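You operate a simulated robot arm through the tools that you are given. There is no shell and no other tool. Be economical: measure what you need, move in short steps, check, and stop when the job is done.

Carry out the task below with a simulated robot arm. There is one attempt and no reset: what you move stays moved.

TASK
Take the orange-banded tub and leave it on the yellow mesh panel.
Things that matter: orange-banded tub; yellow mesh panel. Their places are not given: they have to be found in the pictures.

The check looks at the end state, three seconds after you hand in, the way a careful person would. Anything else that was tipped, shoved, dropped, spilled or broken makes it a failure.

THE ROBOT
A 7-joint arm with a two-finger parallel gripper, fixed in place. Base frame: the origin is at the foot of the arm, x ahead of it, y to its left, z up; the work surface is at about z = 0. Readings come in mm, degrees, newtons and seconds.
With the tool pointing down near the work surface it reaches from about 220 to 580 mm from the base axis. Its first joint turns from -66.0 to 66.0 degrees. Payload 2.5 kg.
The tool frame sits at the grasp point between the pads (the TCP): z along the fingers, y along the line on which they close. The tips reach 23 mm beyond it. Largest opening 94 mm; finger width 38, thickness 10; the body of the gripper, 54 by 96 mm, starts 39 mm behind the TCP.
Orientation is told as [roll, pitch, yaw] about the base's x, y, z axes, in that order, counted from this pose: with the fingers straight down and closing along the base's y, the tool's x points along the base's -x, its y along +y and its z along -z.

THE INTERFACE
- The arm moves only by the tool apply_moves. Its arguments are lists of equal length, an entry for each row: "translation": the shift along the tool's x, y, z in m, a list of three; "spin": the turn about the tool's z in rad. In form: {"translation": [[dx, dy, dz], ...], "spin": [spin, ...]}. A call has 1 to 10 rows; each row is the pose to reach, as a shift and turn from the pose commanded when the call began, along the tool's axes at that moment. "gripper" is the closure, from 0 (fully open) to 1 (shut), set as the call begins (left out, the last holds). A row lasts 0.2 s, in which the tool goes at most 50 mm and 8.6 degrees; a call with a longer step from one row to the next is refused whole, and so is a gripper value outside its range. A pose out of reach is approached as far as the arm can. The call stops where the force on the tool passes 40 N (or 10 N more than at its start, if that is more) or the arm is blocked; 0.2 s more then pass. Each finger travels about 108 mm/s and halts on what it meets, pressing with about 33 N; the grip force reading is that of the motor and also rises with nothing between the fingers. The clock runs only during rows and for 0.2 s after the last one: add rows that repeat a pose to give the fingers time. It gives the time, the measured TCP pose, the force on the tool (base axes), the opening and the grip force at its end, in the units of the frame above (readings bear some noise), and new pictures: "show" is both (left out), scene, wrist or none.
- Cameras (640 x 400 px; columns grow to the right, rows downward): "scene" is fixed at [118.3, -401, 550.9]; the picture's right is [0.85, -0.53, 0.00], its down [-0.31, -0.49, -0.81] and it looks along [0.43, 0.69, -0.58] (base axes); focal length 373 px, centre (320, 200). "wrist" rides on the gripper at [-39, 0, -44] in the tool frame; the picture's right is [0.00, -1.00, 0.00], its down [0.97, 0.00, -0.24] and it looks along [0.24, 0.00, 0.97] (tool axes); focal length 218 px, centre (320, 200).
- probe_pixels(camera, pixels): there is no depth. For up to 12 entries [column, row, z] of the newest picture of that camera ("zoom" is the newest enlarged one), the place [x, y] in the base frame at which the ray of that pixel passes the height z, good to about 3 mm, but the place of the scene camera against the robot may be out by one fixed shift of up to 18 mm in any direction. The clock stands still meanwhile.
- close_up(camera, box): a new picture of the part [left, top, right, bottom] of that camera's present view, enlarged. The clock stands still meanwhile.
- finish_job(): hands the job in; it is judged then, once.

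Keep the steps short. Do not move on a guess: measure, check each grasp and each placing, and mend mistakes. In all there are 60 turns and 120 pictures (those below and enlarged ones count). Leave the gripper open and the arm clear of the work at the hand-in unless told otherwise, and finish with a single line.

The tools are called after "Request:" by a JSON object that holds its "fn" and its "kwargs". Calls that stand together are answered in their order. apply_moves: Moves the arm, as the interface text tells. Its arguments: {"type":"object","properties":{"translation":{"type":"array"},"spin":{"type":"array"},"gripper":{"type":"number"},"show":{"type":"string","enum":["both","scene","wrist","none"]}},"required":["translation","spin"]} The other tools are called the same way: probe_pixels (camera, pixels) gives the place at which the rays of pixels pass given heights; close_up (camera, box) takes an enlarged picture of a part of a camera's view; finish_job () hands the job in.

At the start:

```text
time_s: 0.0
eef_pos: [452.0, -64.2, 247.5]
tcp_rot: [0.0, 0.0, 0.1]
wrist_force: [0.1, -0.5, -0.3]
width: 94.2
grip_force: 0.2
```

scene: 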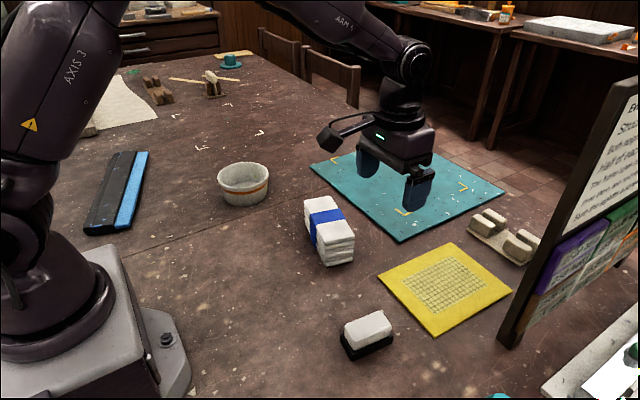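
wrist: 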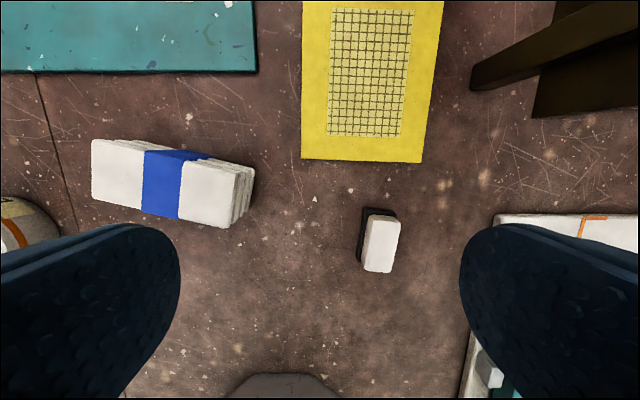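

The tub with the orange band is near scene (243,183) and the yellow panel near (445,287). I'll enlarge the tub and probe both.

Request:
{"fn": "close_up", "kwargs": {"camera": "scene", "box": [190, 140, 310, 215]}}

Request:
{"fn": "probe_pixels", "kwargs": {"camera": "scene", "pixels": [[243, 205, 0], [218, 175, 50], [270, 175, 50], [243, 165, 50], [243, 190, 50], [445, 287, 3], [378, 276, 3], [452, 243, 3], [512, 290, 3], [434, 335, 3], [325, 200, 60], [350, 262, 0]]}}

Request:
{"fn": "probe_pixels", "kwargs": {"camera": "wrist", "pixels": [[302, 159, 3], [421, 162, 3], [303, 2, 3], [443, 2, 3], [365, 74, 3], [330, 10, 3], [413, 10, 3], [328, 135, 3], [404, 137, 3], [62, 240, 40], [92, 140, 60], [250, 200, 30]]}}

```text
5.33 times, centred on (250, 178) of scene
```

zoom: 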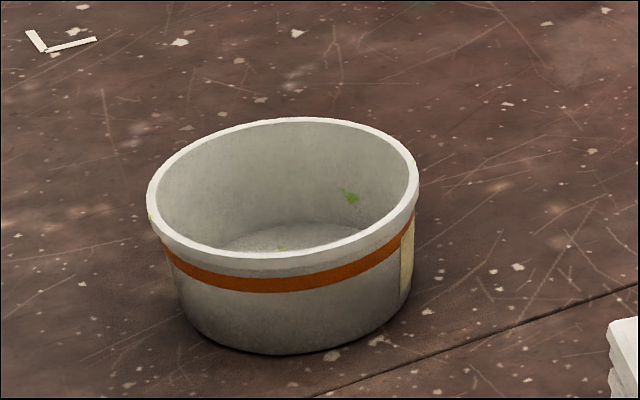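

```text
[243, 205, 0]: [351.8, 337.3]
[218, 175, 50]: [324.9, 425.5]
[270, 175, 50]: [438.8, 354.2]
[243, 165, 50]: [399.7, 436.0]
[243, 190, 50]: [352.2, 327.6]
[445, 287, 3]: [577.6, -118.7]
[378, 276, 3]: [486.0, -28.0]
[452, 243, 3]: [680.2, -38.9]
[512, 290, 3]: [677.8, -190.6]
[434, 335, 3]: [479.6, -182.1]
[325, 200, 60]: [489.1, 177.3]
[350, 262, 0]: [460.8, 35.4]
```

```text
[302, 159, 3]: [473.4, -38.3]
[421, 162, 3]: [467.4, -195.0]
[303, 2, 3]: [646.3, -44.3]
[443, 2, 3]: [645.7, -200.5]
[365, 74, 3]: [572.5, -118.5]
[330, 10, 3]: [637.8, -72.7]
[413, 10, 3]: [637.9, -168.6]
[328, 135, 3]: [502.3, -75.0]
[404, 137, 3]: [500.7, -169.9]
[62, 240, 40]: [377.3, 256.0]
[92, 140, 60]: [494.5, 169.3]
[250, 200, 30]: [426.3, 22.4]
```

The wrist probe puts the panel at about x 470–660, y −38…−197, with its centre near (567,−119). The scene camera reads about 12 mm too high in both x and y. The tub is about 130 mm across, so it has to be gripped by its wall, and the side nearest the base suits the reach at both ends. I'll move above that side at the present height, turning so the fingers close radially.

Request:
{"fn": "apply_moves", "kwargs": {"translation": [[0.0136, 0.0404, 0], [0.0271, 0.0809, 0], [0.0407, 0.1213, 0], [0.0542, 0.1618, 0], [0.0678, 0.2022, 0], [0.0813, 0.2427, 0], [0.0949, 0.2831, 0], [0.1084, 0.3236, 0], [0.122, 0.364, 0], [0.122, 0.364, 0]], "spin": [0.087, 0.175, 0.262, 0.349, 0.436, 0.524, 0.611, 0.698, 0.785, 0.785], "gripper": 0}}

```text
time_s: 2.2
eef_pos: [328.7, 299.9, 248.0]
tcp_rot: [0.0, 0.0, -44.9]
wrist_force: [-0.6, 0.8, 0.1]
width: 94.1
grip_force: 0.0
```

scene: 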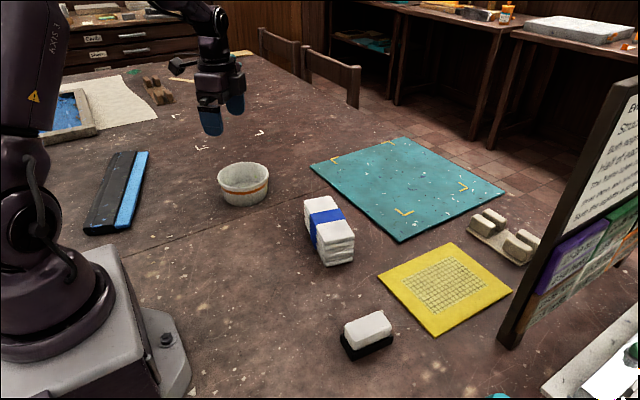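
wrist: 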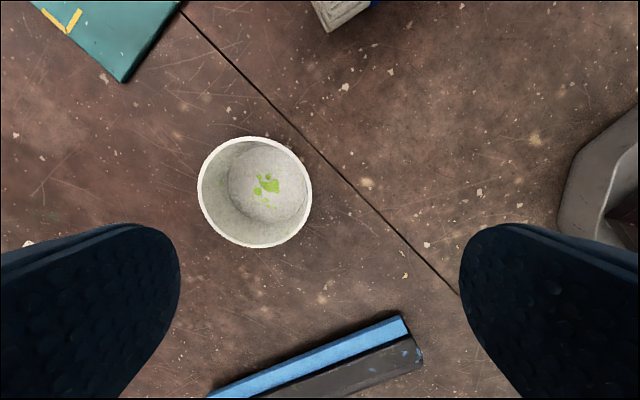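

Yaw of −45° was reachable. The tub rim is visible in the wrist picture, with its centre near (255,191), and the inside is empty. I'll probe the rim and floor at several heights to solve for the height.

Request:
{"fn": "probe_pixels", "kwargs": {"camera": "wrist", "pixels": [[198, 185, 50], [313, 198, 50], [250, 136, 50], [258, 248, 50], [255, 192, 50], [255, 192, 60], [268, 185, 0], [198, 185, 65], [313, 198, 65]]}}

Request:
{"fn": "close_up", "kwargs": {"camera": "wrist", "box": [170, 115, 340, 265]}}

Request:
{"fn": "probe_pixels", "kwargs": {"camera": "scene", "pixels": [[217.5, 178, 40], [268.5, 174, 40], [217.5, 178, 60], [268.5, 174, 60], [243, 175.5, 40], [243, 175.5, 50], [243, 175.5, 60], [246, 205.5, 0]]}}

```text
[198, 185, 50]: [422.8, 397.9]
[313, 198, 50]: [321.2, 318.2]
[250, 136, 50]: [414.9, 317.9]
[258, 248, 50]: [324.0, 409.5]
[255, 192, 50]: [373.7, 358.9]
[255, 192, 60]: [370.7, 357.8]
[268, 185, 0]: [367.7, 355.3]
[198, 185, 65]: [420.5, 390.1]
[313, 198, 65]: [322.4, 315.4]
```

```text
2.67 times, centred on (255, 190) of wrist
```

zoom: 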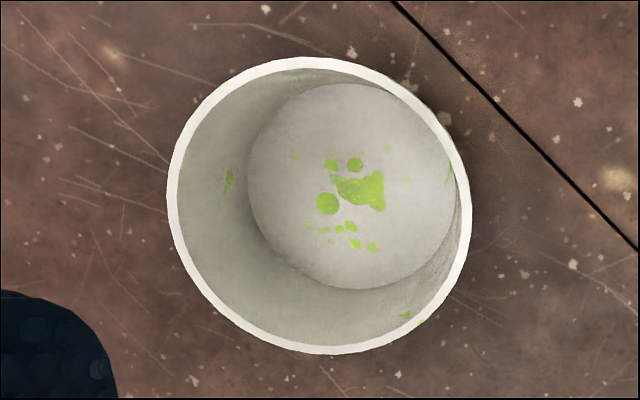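

```text
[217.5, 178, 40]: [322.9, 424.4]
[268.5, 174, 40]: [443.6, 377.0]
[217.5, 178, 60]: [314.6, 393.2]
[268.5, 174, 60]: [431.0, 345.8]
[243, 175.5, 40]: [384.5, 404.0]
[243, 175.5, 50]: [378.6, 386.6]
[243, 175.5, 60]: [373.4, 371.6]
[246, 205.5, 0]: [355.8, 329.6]
```

Both cameras agree on a rim height of about 60 mm, a centre near (371,358) and a diameter of about 127 mm. Next I'll measure the rim wall on the side nearest the base, at about wrist (309,194).

Request:
{"fn": "probe_pixels", "kwargs": {"camera": "wrist", "pixels": [[308.6, 194, 60], [306, 194, 60], [311.5, 194, 60], [255, 191, 60]]}}

```text
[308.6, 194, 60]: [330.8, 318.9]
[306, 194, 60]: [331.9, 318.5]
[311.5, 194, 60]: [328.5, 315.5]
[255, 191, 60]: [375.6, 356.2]
```

The rim wall's middle is at about (329.5,315.5). I'll shift about 10 mm along tool x and 11 mm along tool y, then come down to z≈110 and look.

Request:
{"fn": "apply_moves", "kwargs": {"translation": [[0.01, 0.011, 0.02], [0.01, 0.011, 0.06], [0.01, 0.011, 0.1], [0.01, 0.011, 0.138], [0.01, 0.011, 0.138]], "spin": [0, 0, 0, 0, 0]}}

```text
time_s: 3.4
eef_pos: [329.9, 312.4, 109.8]
tcp_rot: [-0.1, 0.0, -45.0]
wrist_force: [0.8, 0.5, -0.4]
width: 93.9
grip_force: 0.1
```

scene: 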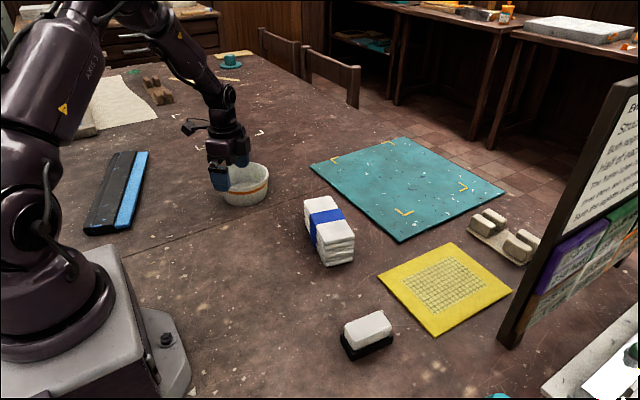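
wrist: 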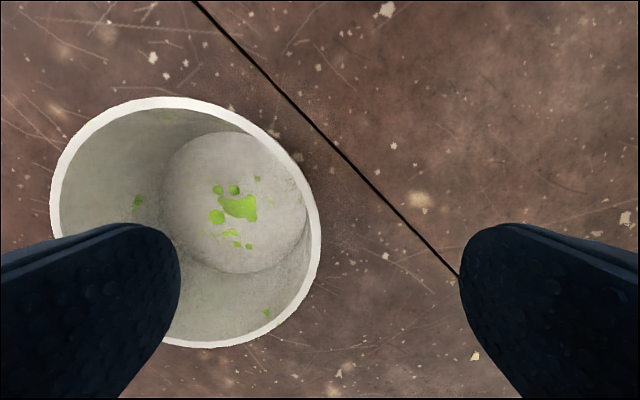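

The TCP axis meets rim height at about pixel (320,233), and the rim wall there spans columns 309–320. So I need about 3 mm more toward tool +y. I'll correct that and descend to z≈46, which puts the tips at about 23 mm, clear of the tub floor.

Request:
{"fn": "apply_moves", "kwargs": {"translation": [[-0.002, 0.003, 0.015], [-0.002, 0.003, 0.03], [-0.002, 0.003, 0.045], [-0.002, 0.003, 0.064], [-0.002, 0.003, 0.064]], "spin": [0, 0, 0, 0, 0]}}

```text
time_s: 4.6
eef_pos: [333.9, 315.2, 45.7]
tcp_rot: [0.0, 0.0, -44.9]
wrist_force: [0.9, 0.0, 0.0]
width: 94.1
grip_force: 0.2
```

scene: 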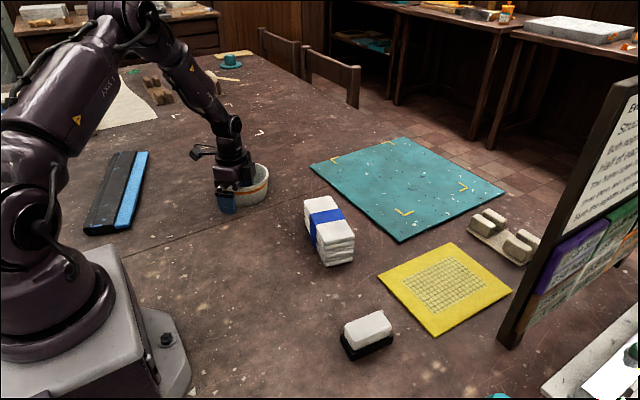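
wrist: 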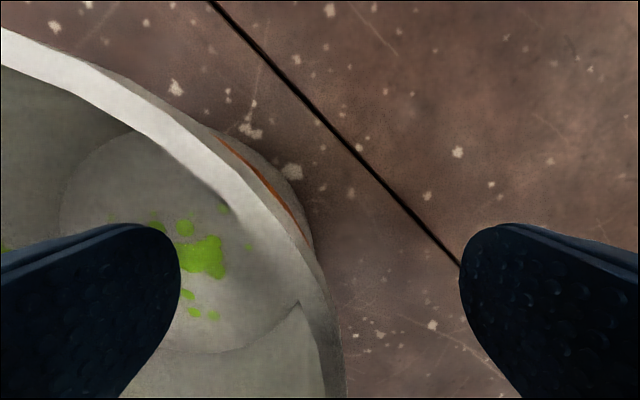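

No contact, and the fingers straddle the wall. I'll close the gripper and hold the pose.

Request:
{"fn": "apply_moves", "kwargs": {"translation": [[0, 0, 0], [0, 0, 0], [0, 0, 0], [0, 0, 0]], "spin": [0, 0, 0, 0], "gripper": 1}}

```text
time_s: 5.6
eef_pos: [334.3, 316.1, 47.3]
tcp_rot: [0.2, 0.0, -44.9]
wrist_force: [-3.3, 1.5, 14.8]
width: 10.7
grip_force: 33.2
```

scene: 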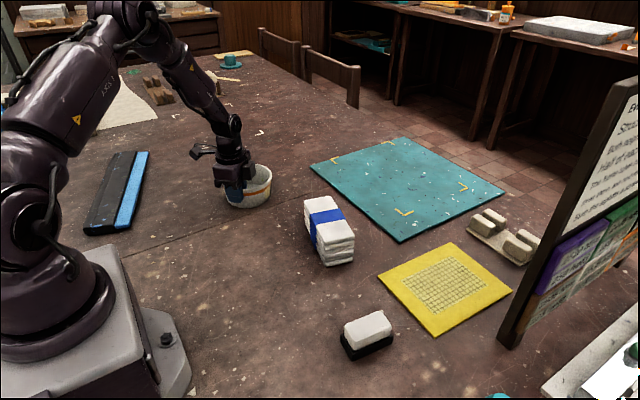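
wrist: 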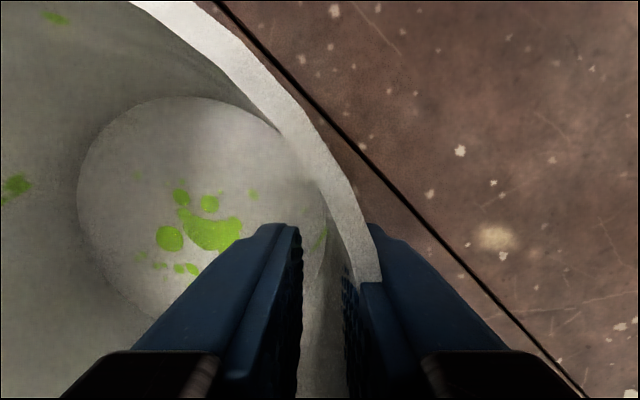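

The wall is gripped: opening 10.7 mm, force 33 N. I'll lift it slowly by 40 mm and check.

Request:
{"fn": "apply_moves", "kwargs": {"translation": [[0, 0, -0.01], [0, 0, -0.02], [0, 0, -0.03], [0, 0, -0.04], [0, 0, -0.04]], "spin": [0, 0, 0, 0, 0]}}

Request:
{"fn": "close_up", "kwargs": {"camera": "scene", "box": [190, 130, 310, 215]}}

```text
time_s: 6.8
eef_pos: [333.1, 316.1, 84.7]
tcp_rot: [-0.1, 0.0, -44.9]
wrist_force: [0.2, -0.8, -0.2]
width: 2.9
grip_force: 33.3
```

scene: 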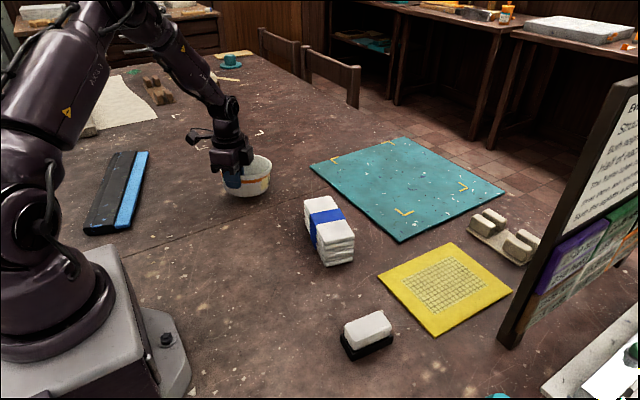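
wrist: 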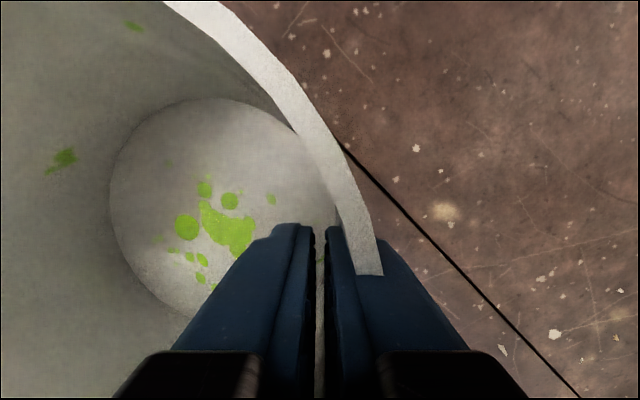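

```text
4.71 times, centred on (250, 172) of scene
```

zoom: 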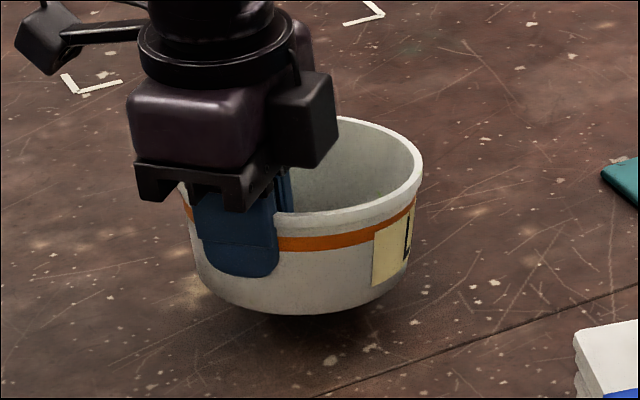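

The grip holds with the wall at 2.9 mm. The tub hangs clear of the table, tilted slightly as expected. I'll raise it to z≈200 and start carrying it toward the panel, over the top of the stack.

Request:
{"fn": "apply_moves", "kwargs": {"translation": [[0, 0, -0.029], [0, 0, -0.058], [0, 0, -0.087], [0, 0, -0.115], [-0.0239, -0.0103, -0.115], [-0.0478, -0.0206, -0.115], [-0.0717, -0.0309, -0.115], [-0.0956, -0.0412, -0.115], [-0.1195, -0.0515, -0.115], [-0.1433, -0.0617, -0.115]], "spin": [0, 0, 0, 0, 0, 0, 0, 0, 0, 0]}}

```text
time_s: 9.0
eef_pos: [393.0, 170.2, 201.0]
tcp_rot: [0.0, 0.1, -44.9]
wrist_force: [0.8, -0.4, -0.6]
width: 2.6
grip_force: 33.0
```

scene: 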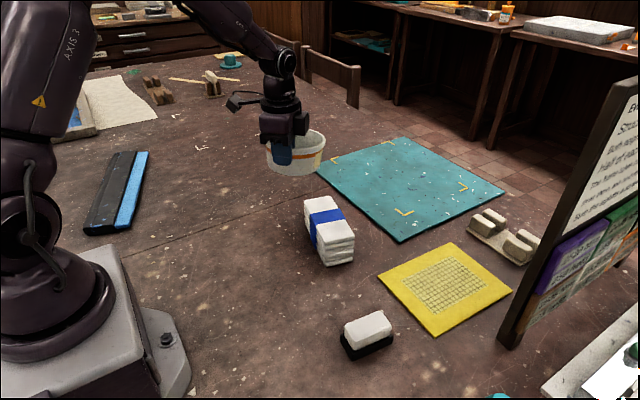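
wrist: 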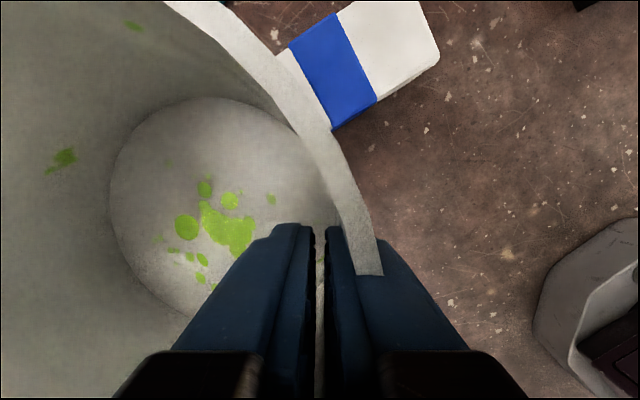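

The tub is steady in the grip. I'll carry it on to TCP (506,−119), turning to yaw −90° so the tub sits beyond the gripper in +x.

Request:
{"fn": "apply_moves", "kwargs": {"translation": [[-0.0316, -0.0138, 0], [-0.0631, -0.0277, 0], [-0.0947, -0.0415, 0], [-0.1262, -0.0553, 0], [-0.1578, -0.0692, 0], [-0.1893, -0.083, 0], [-0.2209, -0.0968, 0], [-0.2524, -0.1107, 0], [-0.284, -0.1245, 0], [-0.284, -0.1245, 0]], "spin": [0.087, 0.175, 0.262, 0.349, 0.436, 0.524, 0.611, 0.698, 0.785, 0.785]}}

Request:
{"fn": "close_up", "kwargs": {"camera": "scene", "box": [340, 120, 580, 350]}}

```text
time_s: 11.2
eef_pos: [503.0, -117.3, 199.4]
tcp_rot: [0.0, 0.0, -90.1]
wrist_force: [0.7, -0.1, 0.1]
width: 2.5
grip_force: 32.4
```

scene: 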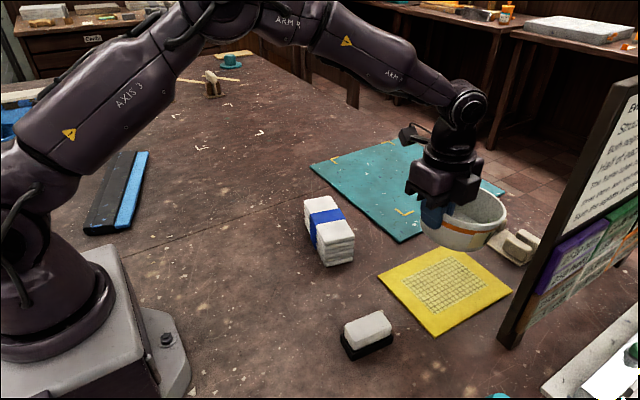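
wrist: 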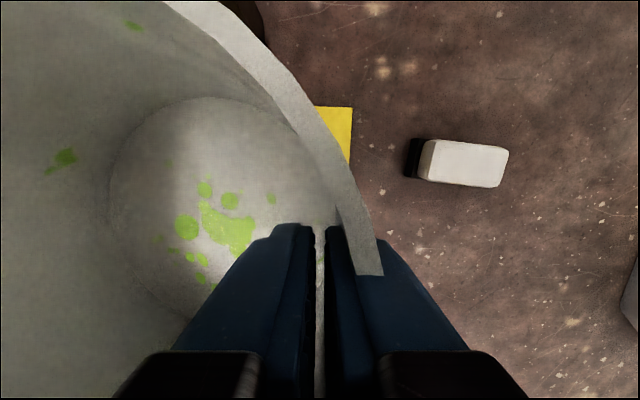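

```text
1.74 times, centred on (460, 235) of scene
```

zoom: 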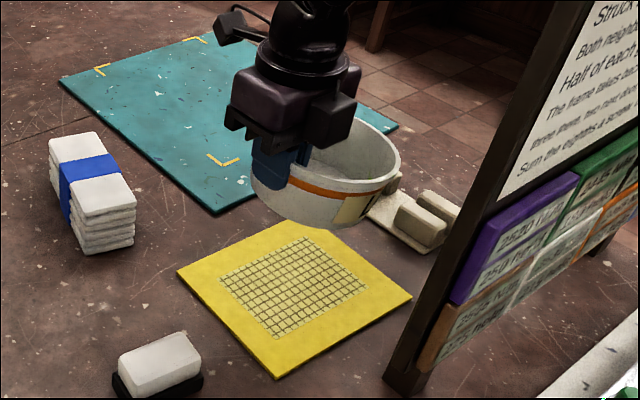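

The tub is over the panel. The yellow corner is visible in the wrist picture at (352,106), so I'll check the panel's place against it, along with the board's foot and the small blocks.

Request:
{"fn": "probe_pixels", "kwargs": {"camera": "wrist", "pixels": [[352, 106, 3], [349, 162, 3]]}}

Request:
{"fn": "probe_pixels", "kwargs": {"camera": "scene", "pixels": [[507, 347, 0], [515, 262, 0], [470, 240, 0], [512, 290, 3], [434, 335, 3], [378, 276, 3]]}}

```text
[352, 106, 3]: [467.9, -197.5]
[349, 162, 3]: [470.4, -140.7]
```

```text
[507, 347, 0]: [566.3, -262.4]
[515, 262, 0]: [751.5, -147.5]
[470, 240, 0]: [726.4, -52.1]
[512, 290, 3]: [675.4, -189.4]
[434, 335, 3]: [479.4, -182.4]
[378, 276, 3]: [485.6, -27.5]
```

The panel is confirmed at x 468–664, y −197…−40, centre (566,−119), and the neighbours are clear. I'll lower to z≈80 with a 4 mm shift toward +x and look.

Request:
{"fn": "apply_moves", "kwargs": {"translation": [[-0.001, 0.004, 0.03], [-0.001, 0.004, 0.06], [-0.001, 0.004, 0.085], [-0.001, 0.004, 0.105], [-0.001, 0.004, 0.12], [-0.001, 0.004, 0.12]], "spin": [0, 0, 0, 0, 0, 0]}}

Request:
{"fn": "close_up", "kwargs": {"camera": "scene", "box": [360, 180, 540, 345]}}

```text
time_s: 12.6
eef_pos: [509.2, -118.7, 79.3]
tcp_rot: [0.0, 0.0, -90.1]
wrist_force: [1.4, 0.5, -0.8]
width: 3.0
grip_force: 33.4
```

scene: 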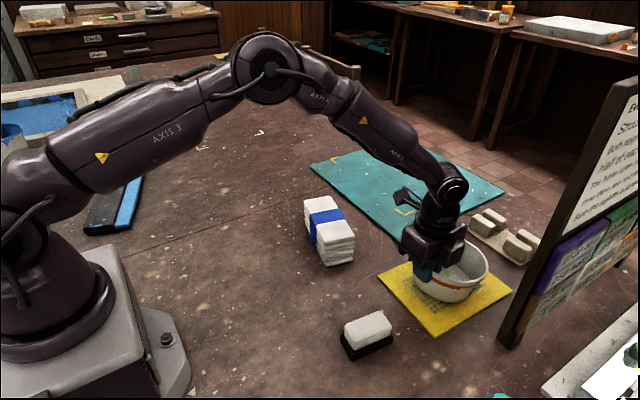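
wrist: 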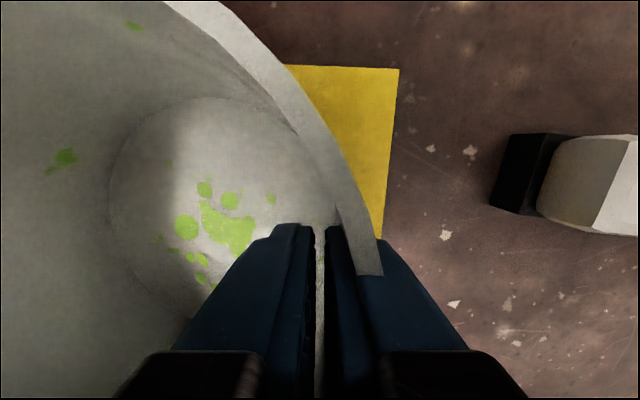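

```text
2.42 times, centred on (450, 262) of scene
```

zoom: 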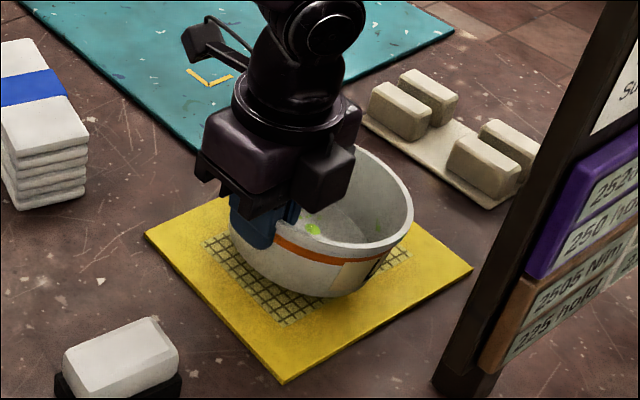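

The tub is well inside the panel, with its far edge lower. I'll lower in 3 mm steps and watch for contact force.

Request:
{"fn": "apply_moves", "kwargs": {"translation": [[0, 0, 0.003], [0, 0, 0.006], [0, 0, 0.009], [0, 0, 0.012]], "spin": [0, 0, 0, 0], "show": "none"}}

```text
time_s: 13.6
eef_pos: [509.0, -119.4, 69.3]
tcp_rot: [0.0, 0.0, -90.0]
wrist_force: [-0.2, 0.0, -0.3]
width: 2.4
grip_force: 32.9
```

No contact yet at z≈69, so I'll continue down.

Request:
{"fn": "apply_moves", "kwargs": {"translation": [[0, 0, 0.0025], [0, 0, 0.005], [0, 0, 0.0075]], "spin": [0, 0, 0], "show": "scene"}}

Request:
{"fn": "close_up", "kwargs": {"camera": "scene", "box": [360, 180, 540, 345]}}

```text
time_s: 14.4
eef_pos: [509.9, -119.0, 61.3]
tcp_rot: [0.2, -0.1, -90.0]
wrist_force: [-2.3, 0.5, 7.1]
width: 2.6
grip_force: 32.8
```

scene: 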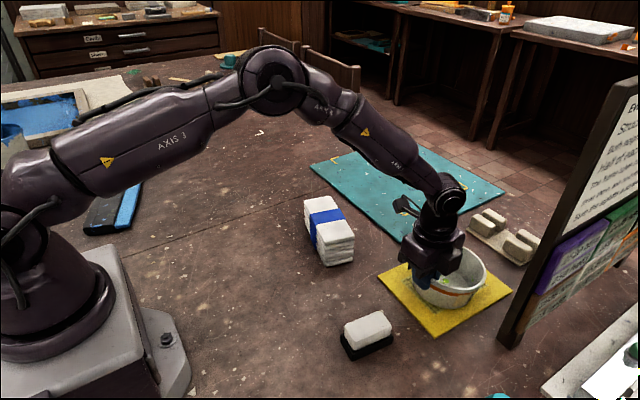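

```text
2.42 times, centred on (450, 262) of scene
```

zoom: 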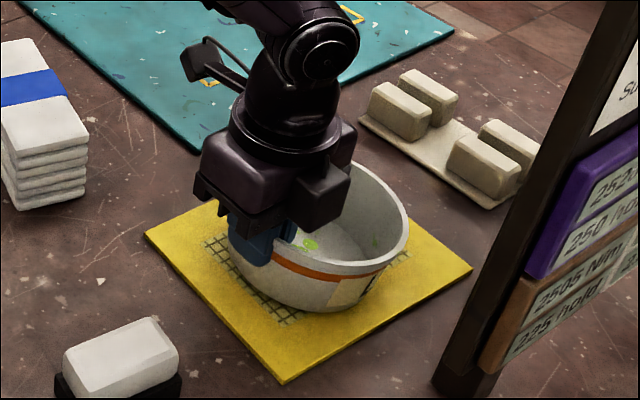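

The far edge has touched (7 N). I'll lower a few more millimetres gently so the tub rights itself before I release.

Request:
{"fn": "apply_moves", "kwargs": {"translation": [[0, 0, 0.002], [0, 0, 0.004], [0, 0, 0.006]], "spin": [0, 0, 0], "show": "none"}}

```text
time_s: 15.2
eef_pos: [509.5, -119.8, 54.6]
tcp_rot: [0.2, -0.1, -90.0]
wrist_force: [-6.1, 1.0, 17.7]
width: 5.2
grip_force: 32.9
```

The opening has widened to 5.2 mm, so the tub is righting (17.7 N). I'll go 2 mm more and then ease the fingers slightly open.

Request:
{"fn": "apply_moves", "kwargs": {"translation": [[0, 0, 0.002], [0, 0, 0.002]], "spin": [0, 0], "show": "none"}}

Request:
{"fn": "apply_moves", "kwargs": {"translation": [[0, 0, 0], [0, 0, 0], [0, 0, 0]], "spin": [0, 0, 0], "gripper": 0.8, "show": "both"}}

Request:
{"fn": "close_up", "kwargs": {"camera": "scene", "box": [360, 180, 540, 345]}}

```text
time_s: 15.8
eef_pos: [510.4, -119.2, 53.2]
tcp_rot: [0.1, 0.0, -90.0]
wrist_force: [-0.7, 0.8, 17.1]
width: 5.2
grip_force: 33.3
```

```text
time_s: 16.6
eef_pos: [509.7, -118.4, 53.0]
tcp_rot: [0.0, 0.0, -90.1]
wrist_force: [-0.3, 0.6, 0.0]
width: 18.7
grip_force: 0.1
```

scene: 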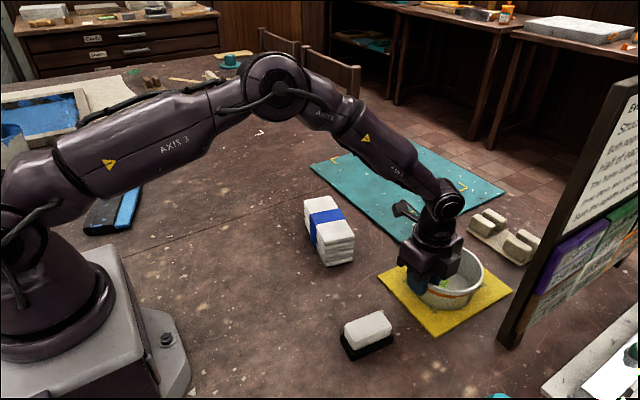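
wrist: 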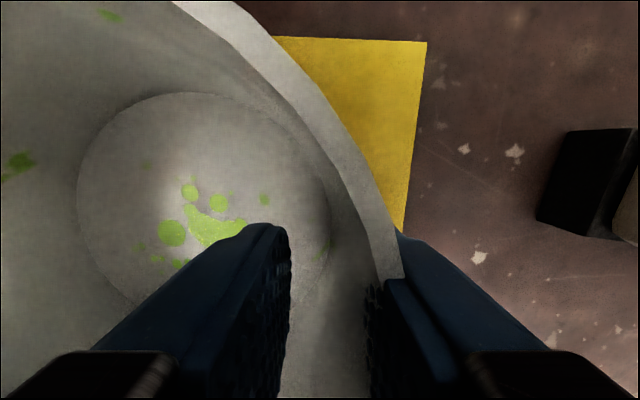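

```text
2.42 times, centred on (450, 262) of scene
```

zoom: 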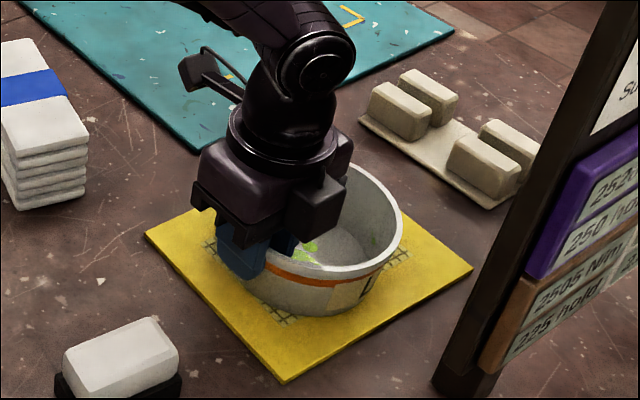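

The tub has been released and sits flat (0 N). I'll open wide in place, then rise straight up.

Request:
{"fn": "apply_moves", "kwargs": {"translation": [[0, 0, 0], [0, 0, 0], [0, 0, 0], [0, 0, -0.01], [0, 0, -0.03], [0, 0, -0.06], [0, 0, -0.1], [0, 0, -0.14], [0, 0, -0.14]], "spin": [0, 0, 0, 0, 0, 0, 0, 0, 0], "gripper": 0.2}}

```text
time_s: 18.6
eef_pos: [509.1, -120.1, 193.6]
tcp_rot: [0.0, 0.0, -89.9]
wrist_force: [-0.5, 0.8, 0.2]
width: 75.1
grip_force: 0.0
```

scene: 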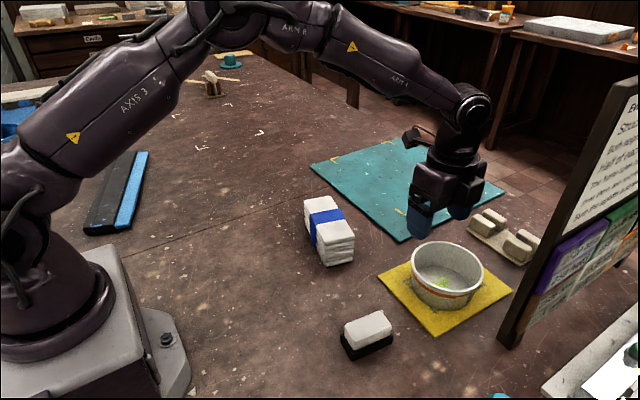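
wrist: 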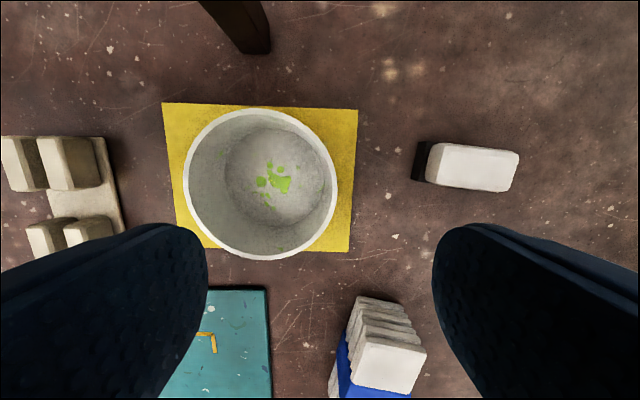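

The tub stands upright on the panel and nothing else has moved. I'll measure how well centred it is, then move the arm away.

Request:
{"fn": "probe_pixels", "kwargs": {"camera": "wrist", "pixels": [[183, 180, 65], [337, 186, 65], [258, 108, 65], [260, 260, 65], [163, 103, 3], [358, 110, 3], [350, 252, 3]]}}

Request:
{"fn": "apply_moves", "kwargs": {"translation": [[0.03, -0.03, -0.01], [0.06, -0.06, -0.02], [0.09, -0.09, -0.03], [0.12, -0.12, -0.04], [0.12, -0.12, -0.04]], "spin": [0, 0, 0, 0, 0], "gripper": 0}}

Request:
{"fn": "close_up", "kwargs": {"camera": "scene", "box": [360, 180, 540, 345]}}

```text
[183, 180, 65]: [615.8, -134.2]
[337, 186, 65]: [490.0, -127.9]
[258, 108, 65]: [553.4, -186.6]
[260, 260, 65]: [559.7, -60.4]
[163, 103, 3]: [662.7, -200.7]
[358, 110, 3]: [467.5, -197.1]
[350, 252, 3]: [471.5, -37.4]
```

```text
time_s: 19.8
eef_pos: [388.3, -0.4, 231.9]
tcp_rot: [0.0, 0.0, -90.0]
wrist_force: [-0.3, 0.3, 1.0]
width: 94.1
grip_force: 0.1
```

scene: 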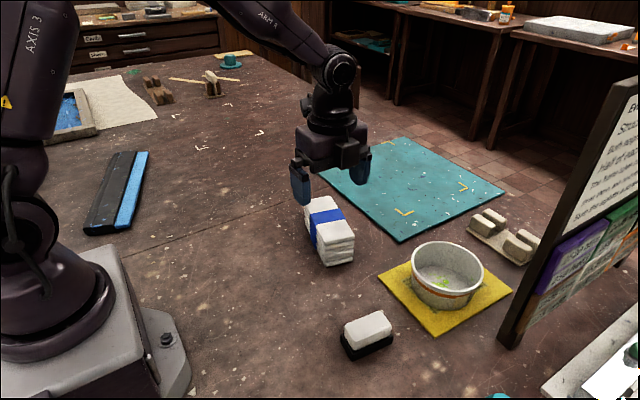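
wrist: 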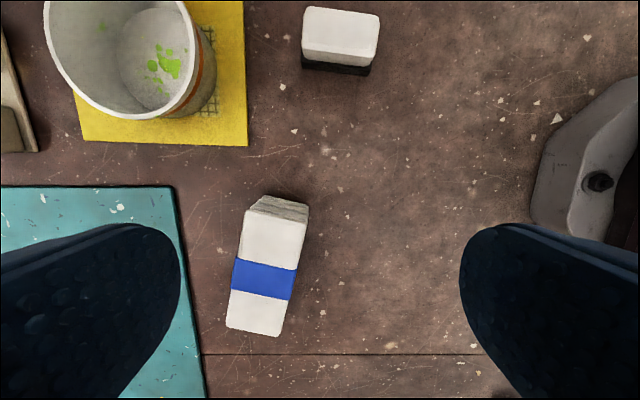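

```text
2.42 times, centred on (450, 262) of scene
```

zoom: 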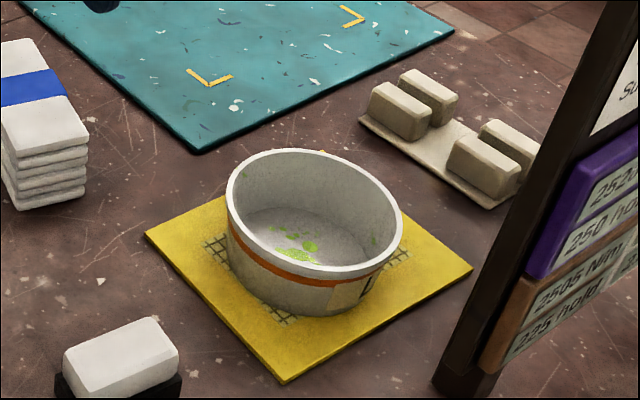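

The tub's centre is about (553,−124). It stands upright with its whole base on the panel (x 468–664, y −199…−38). The gripper is open, the arm is clear and everything else is where it was, so I'm handing in.

Request:
{"fn": "finish_job", "kwargs": {}}

```text
The job is handed in.
```

The orange-banded tub is standing upright on the yellow mesh panel, about 14 mm off its centre, with nothing else moved and the arm clear.
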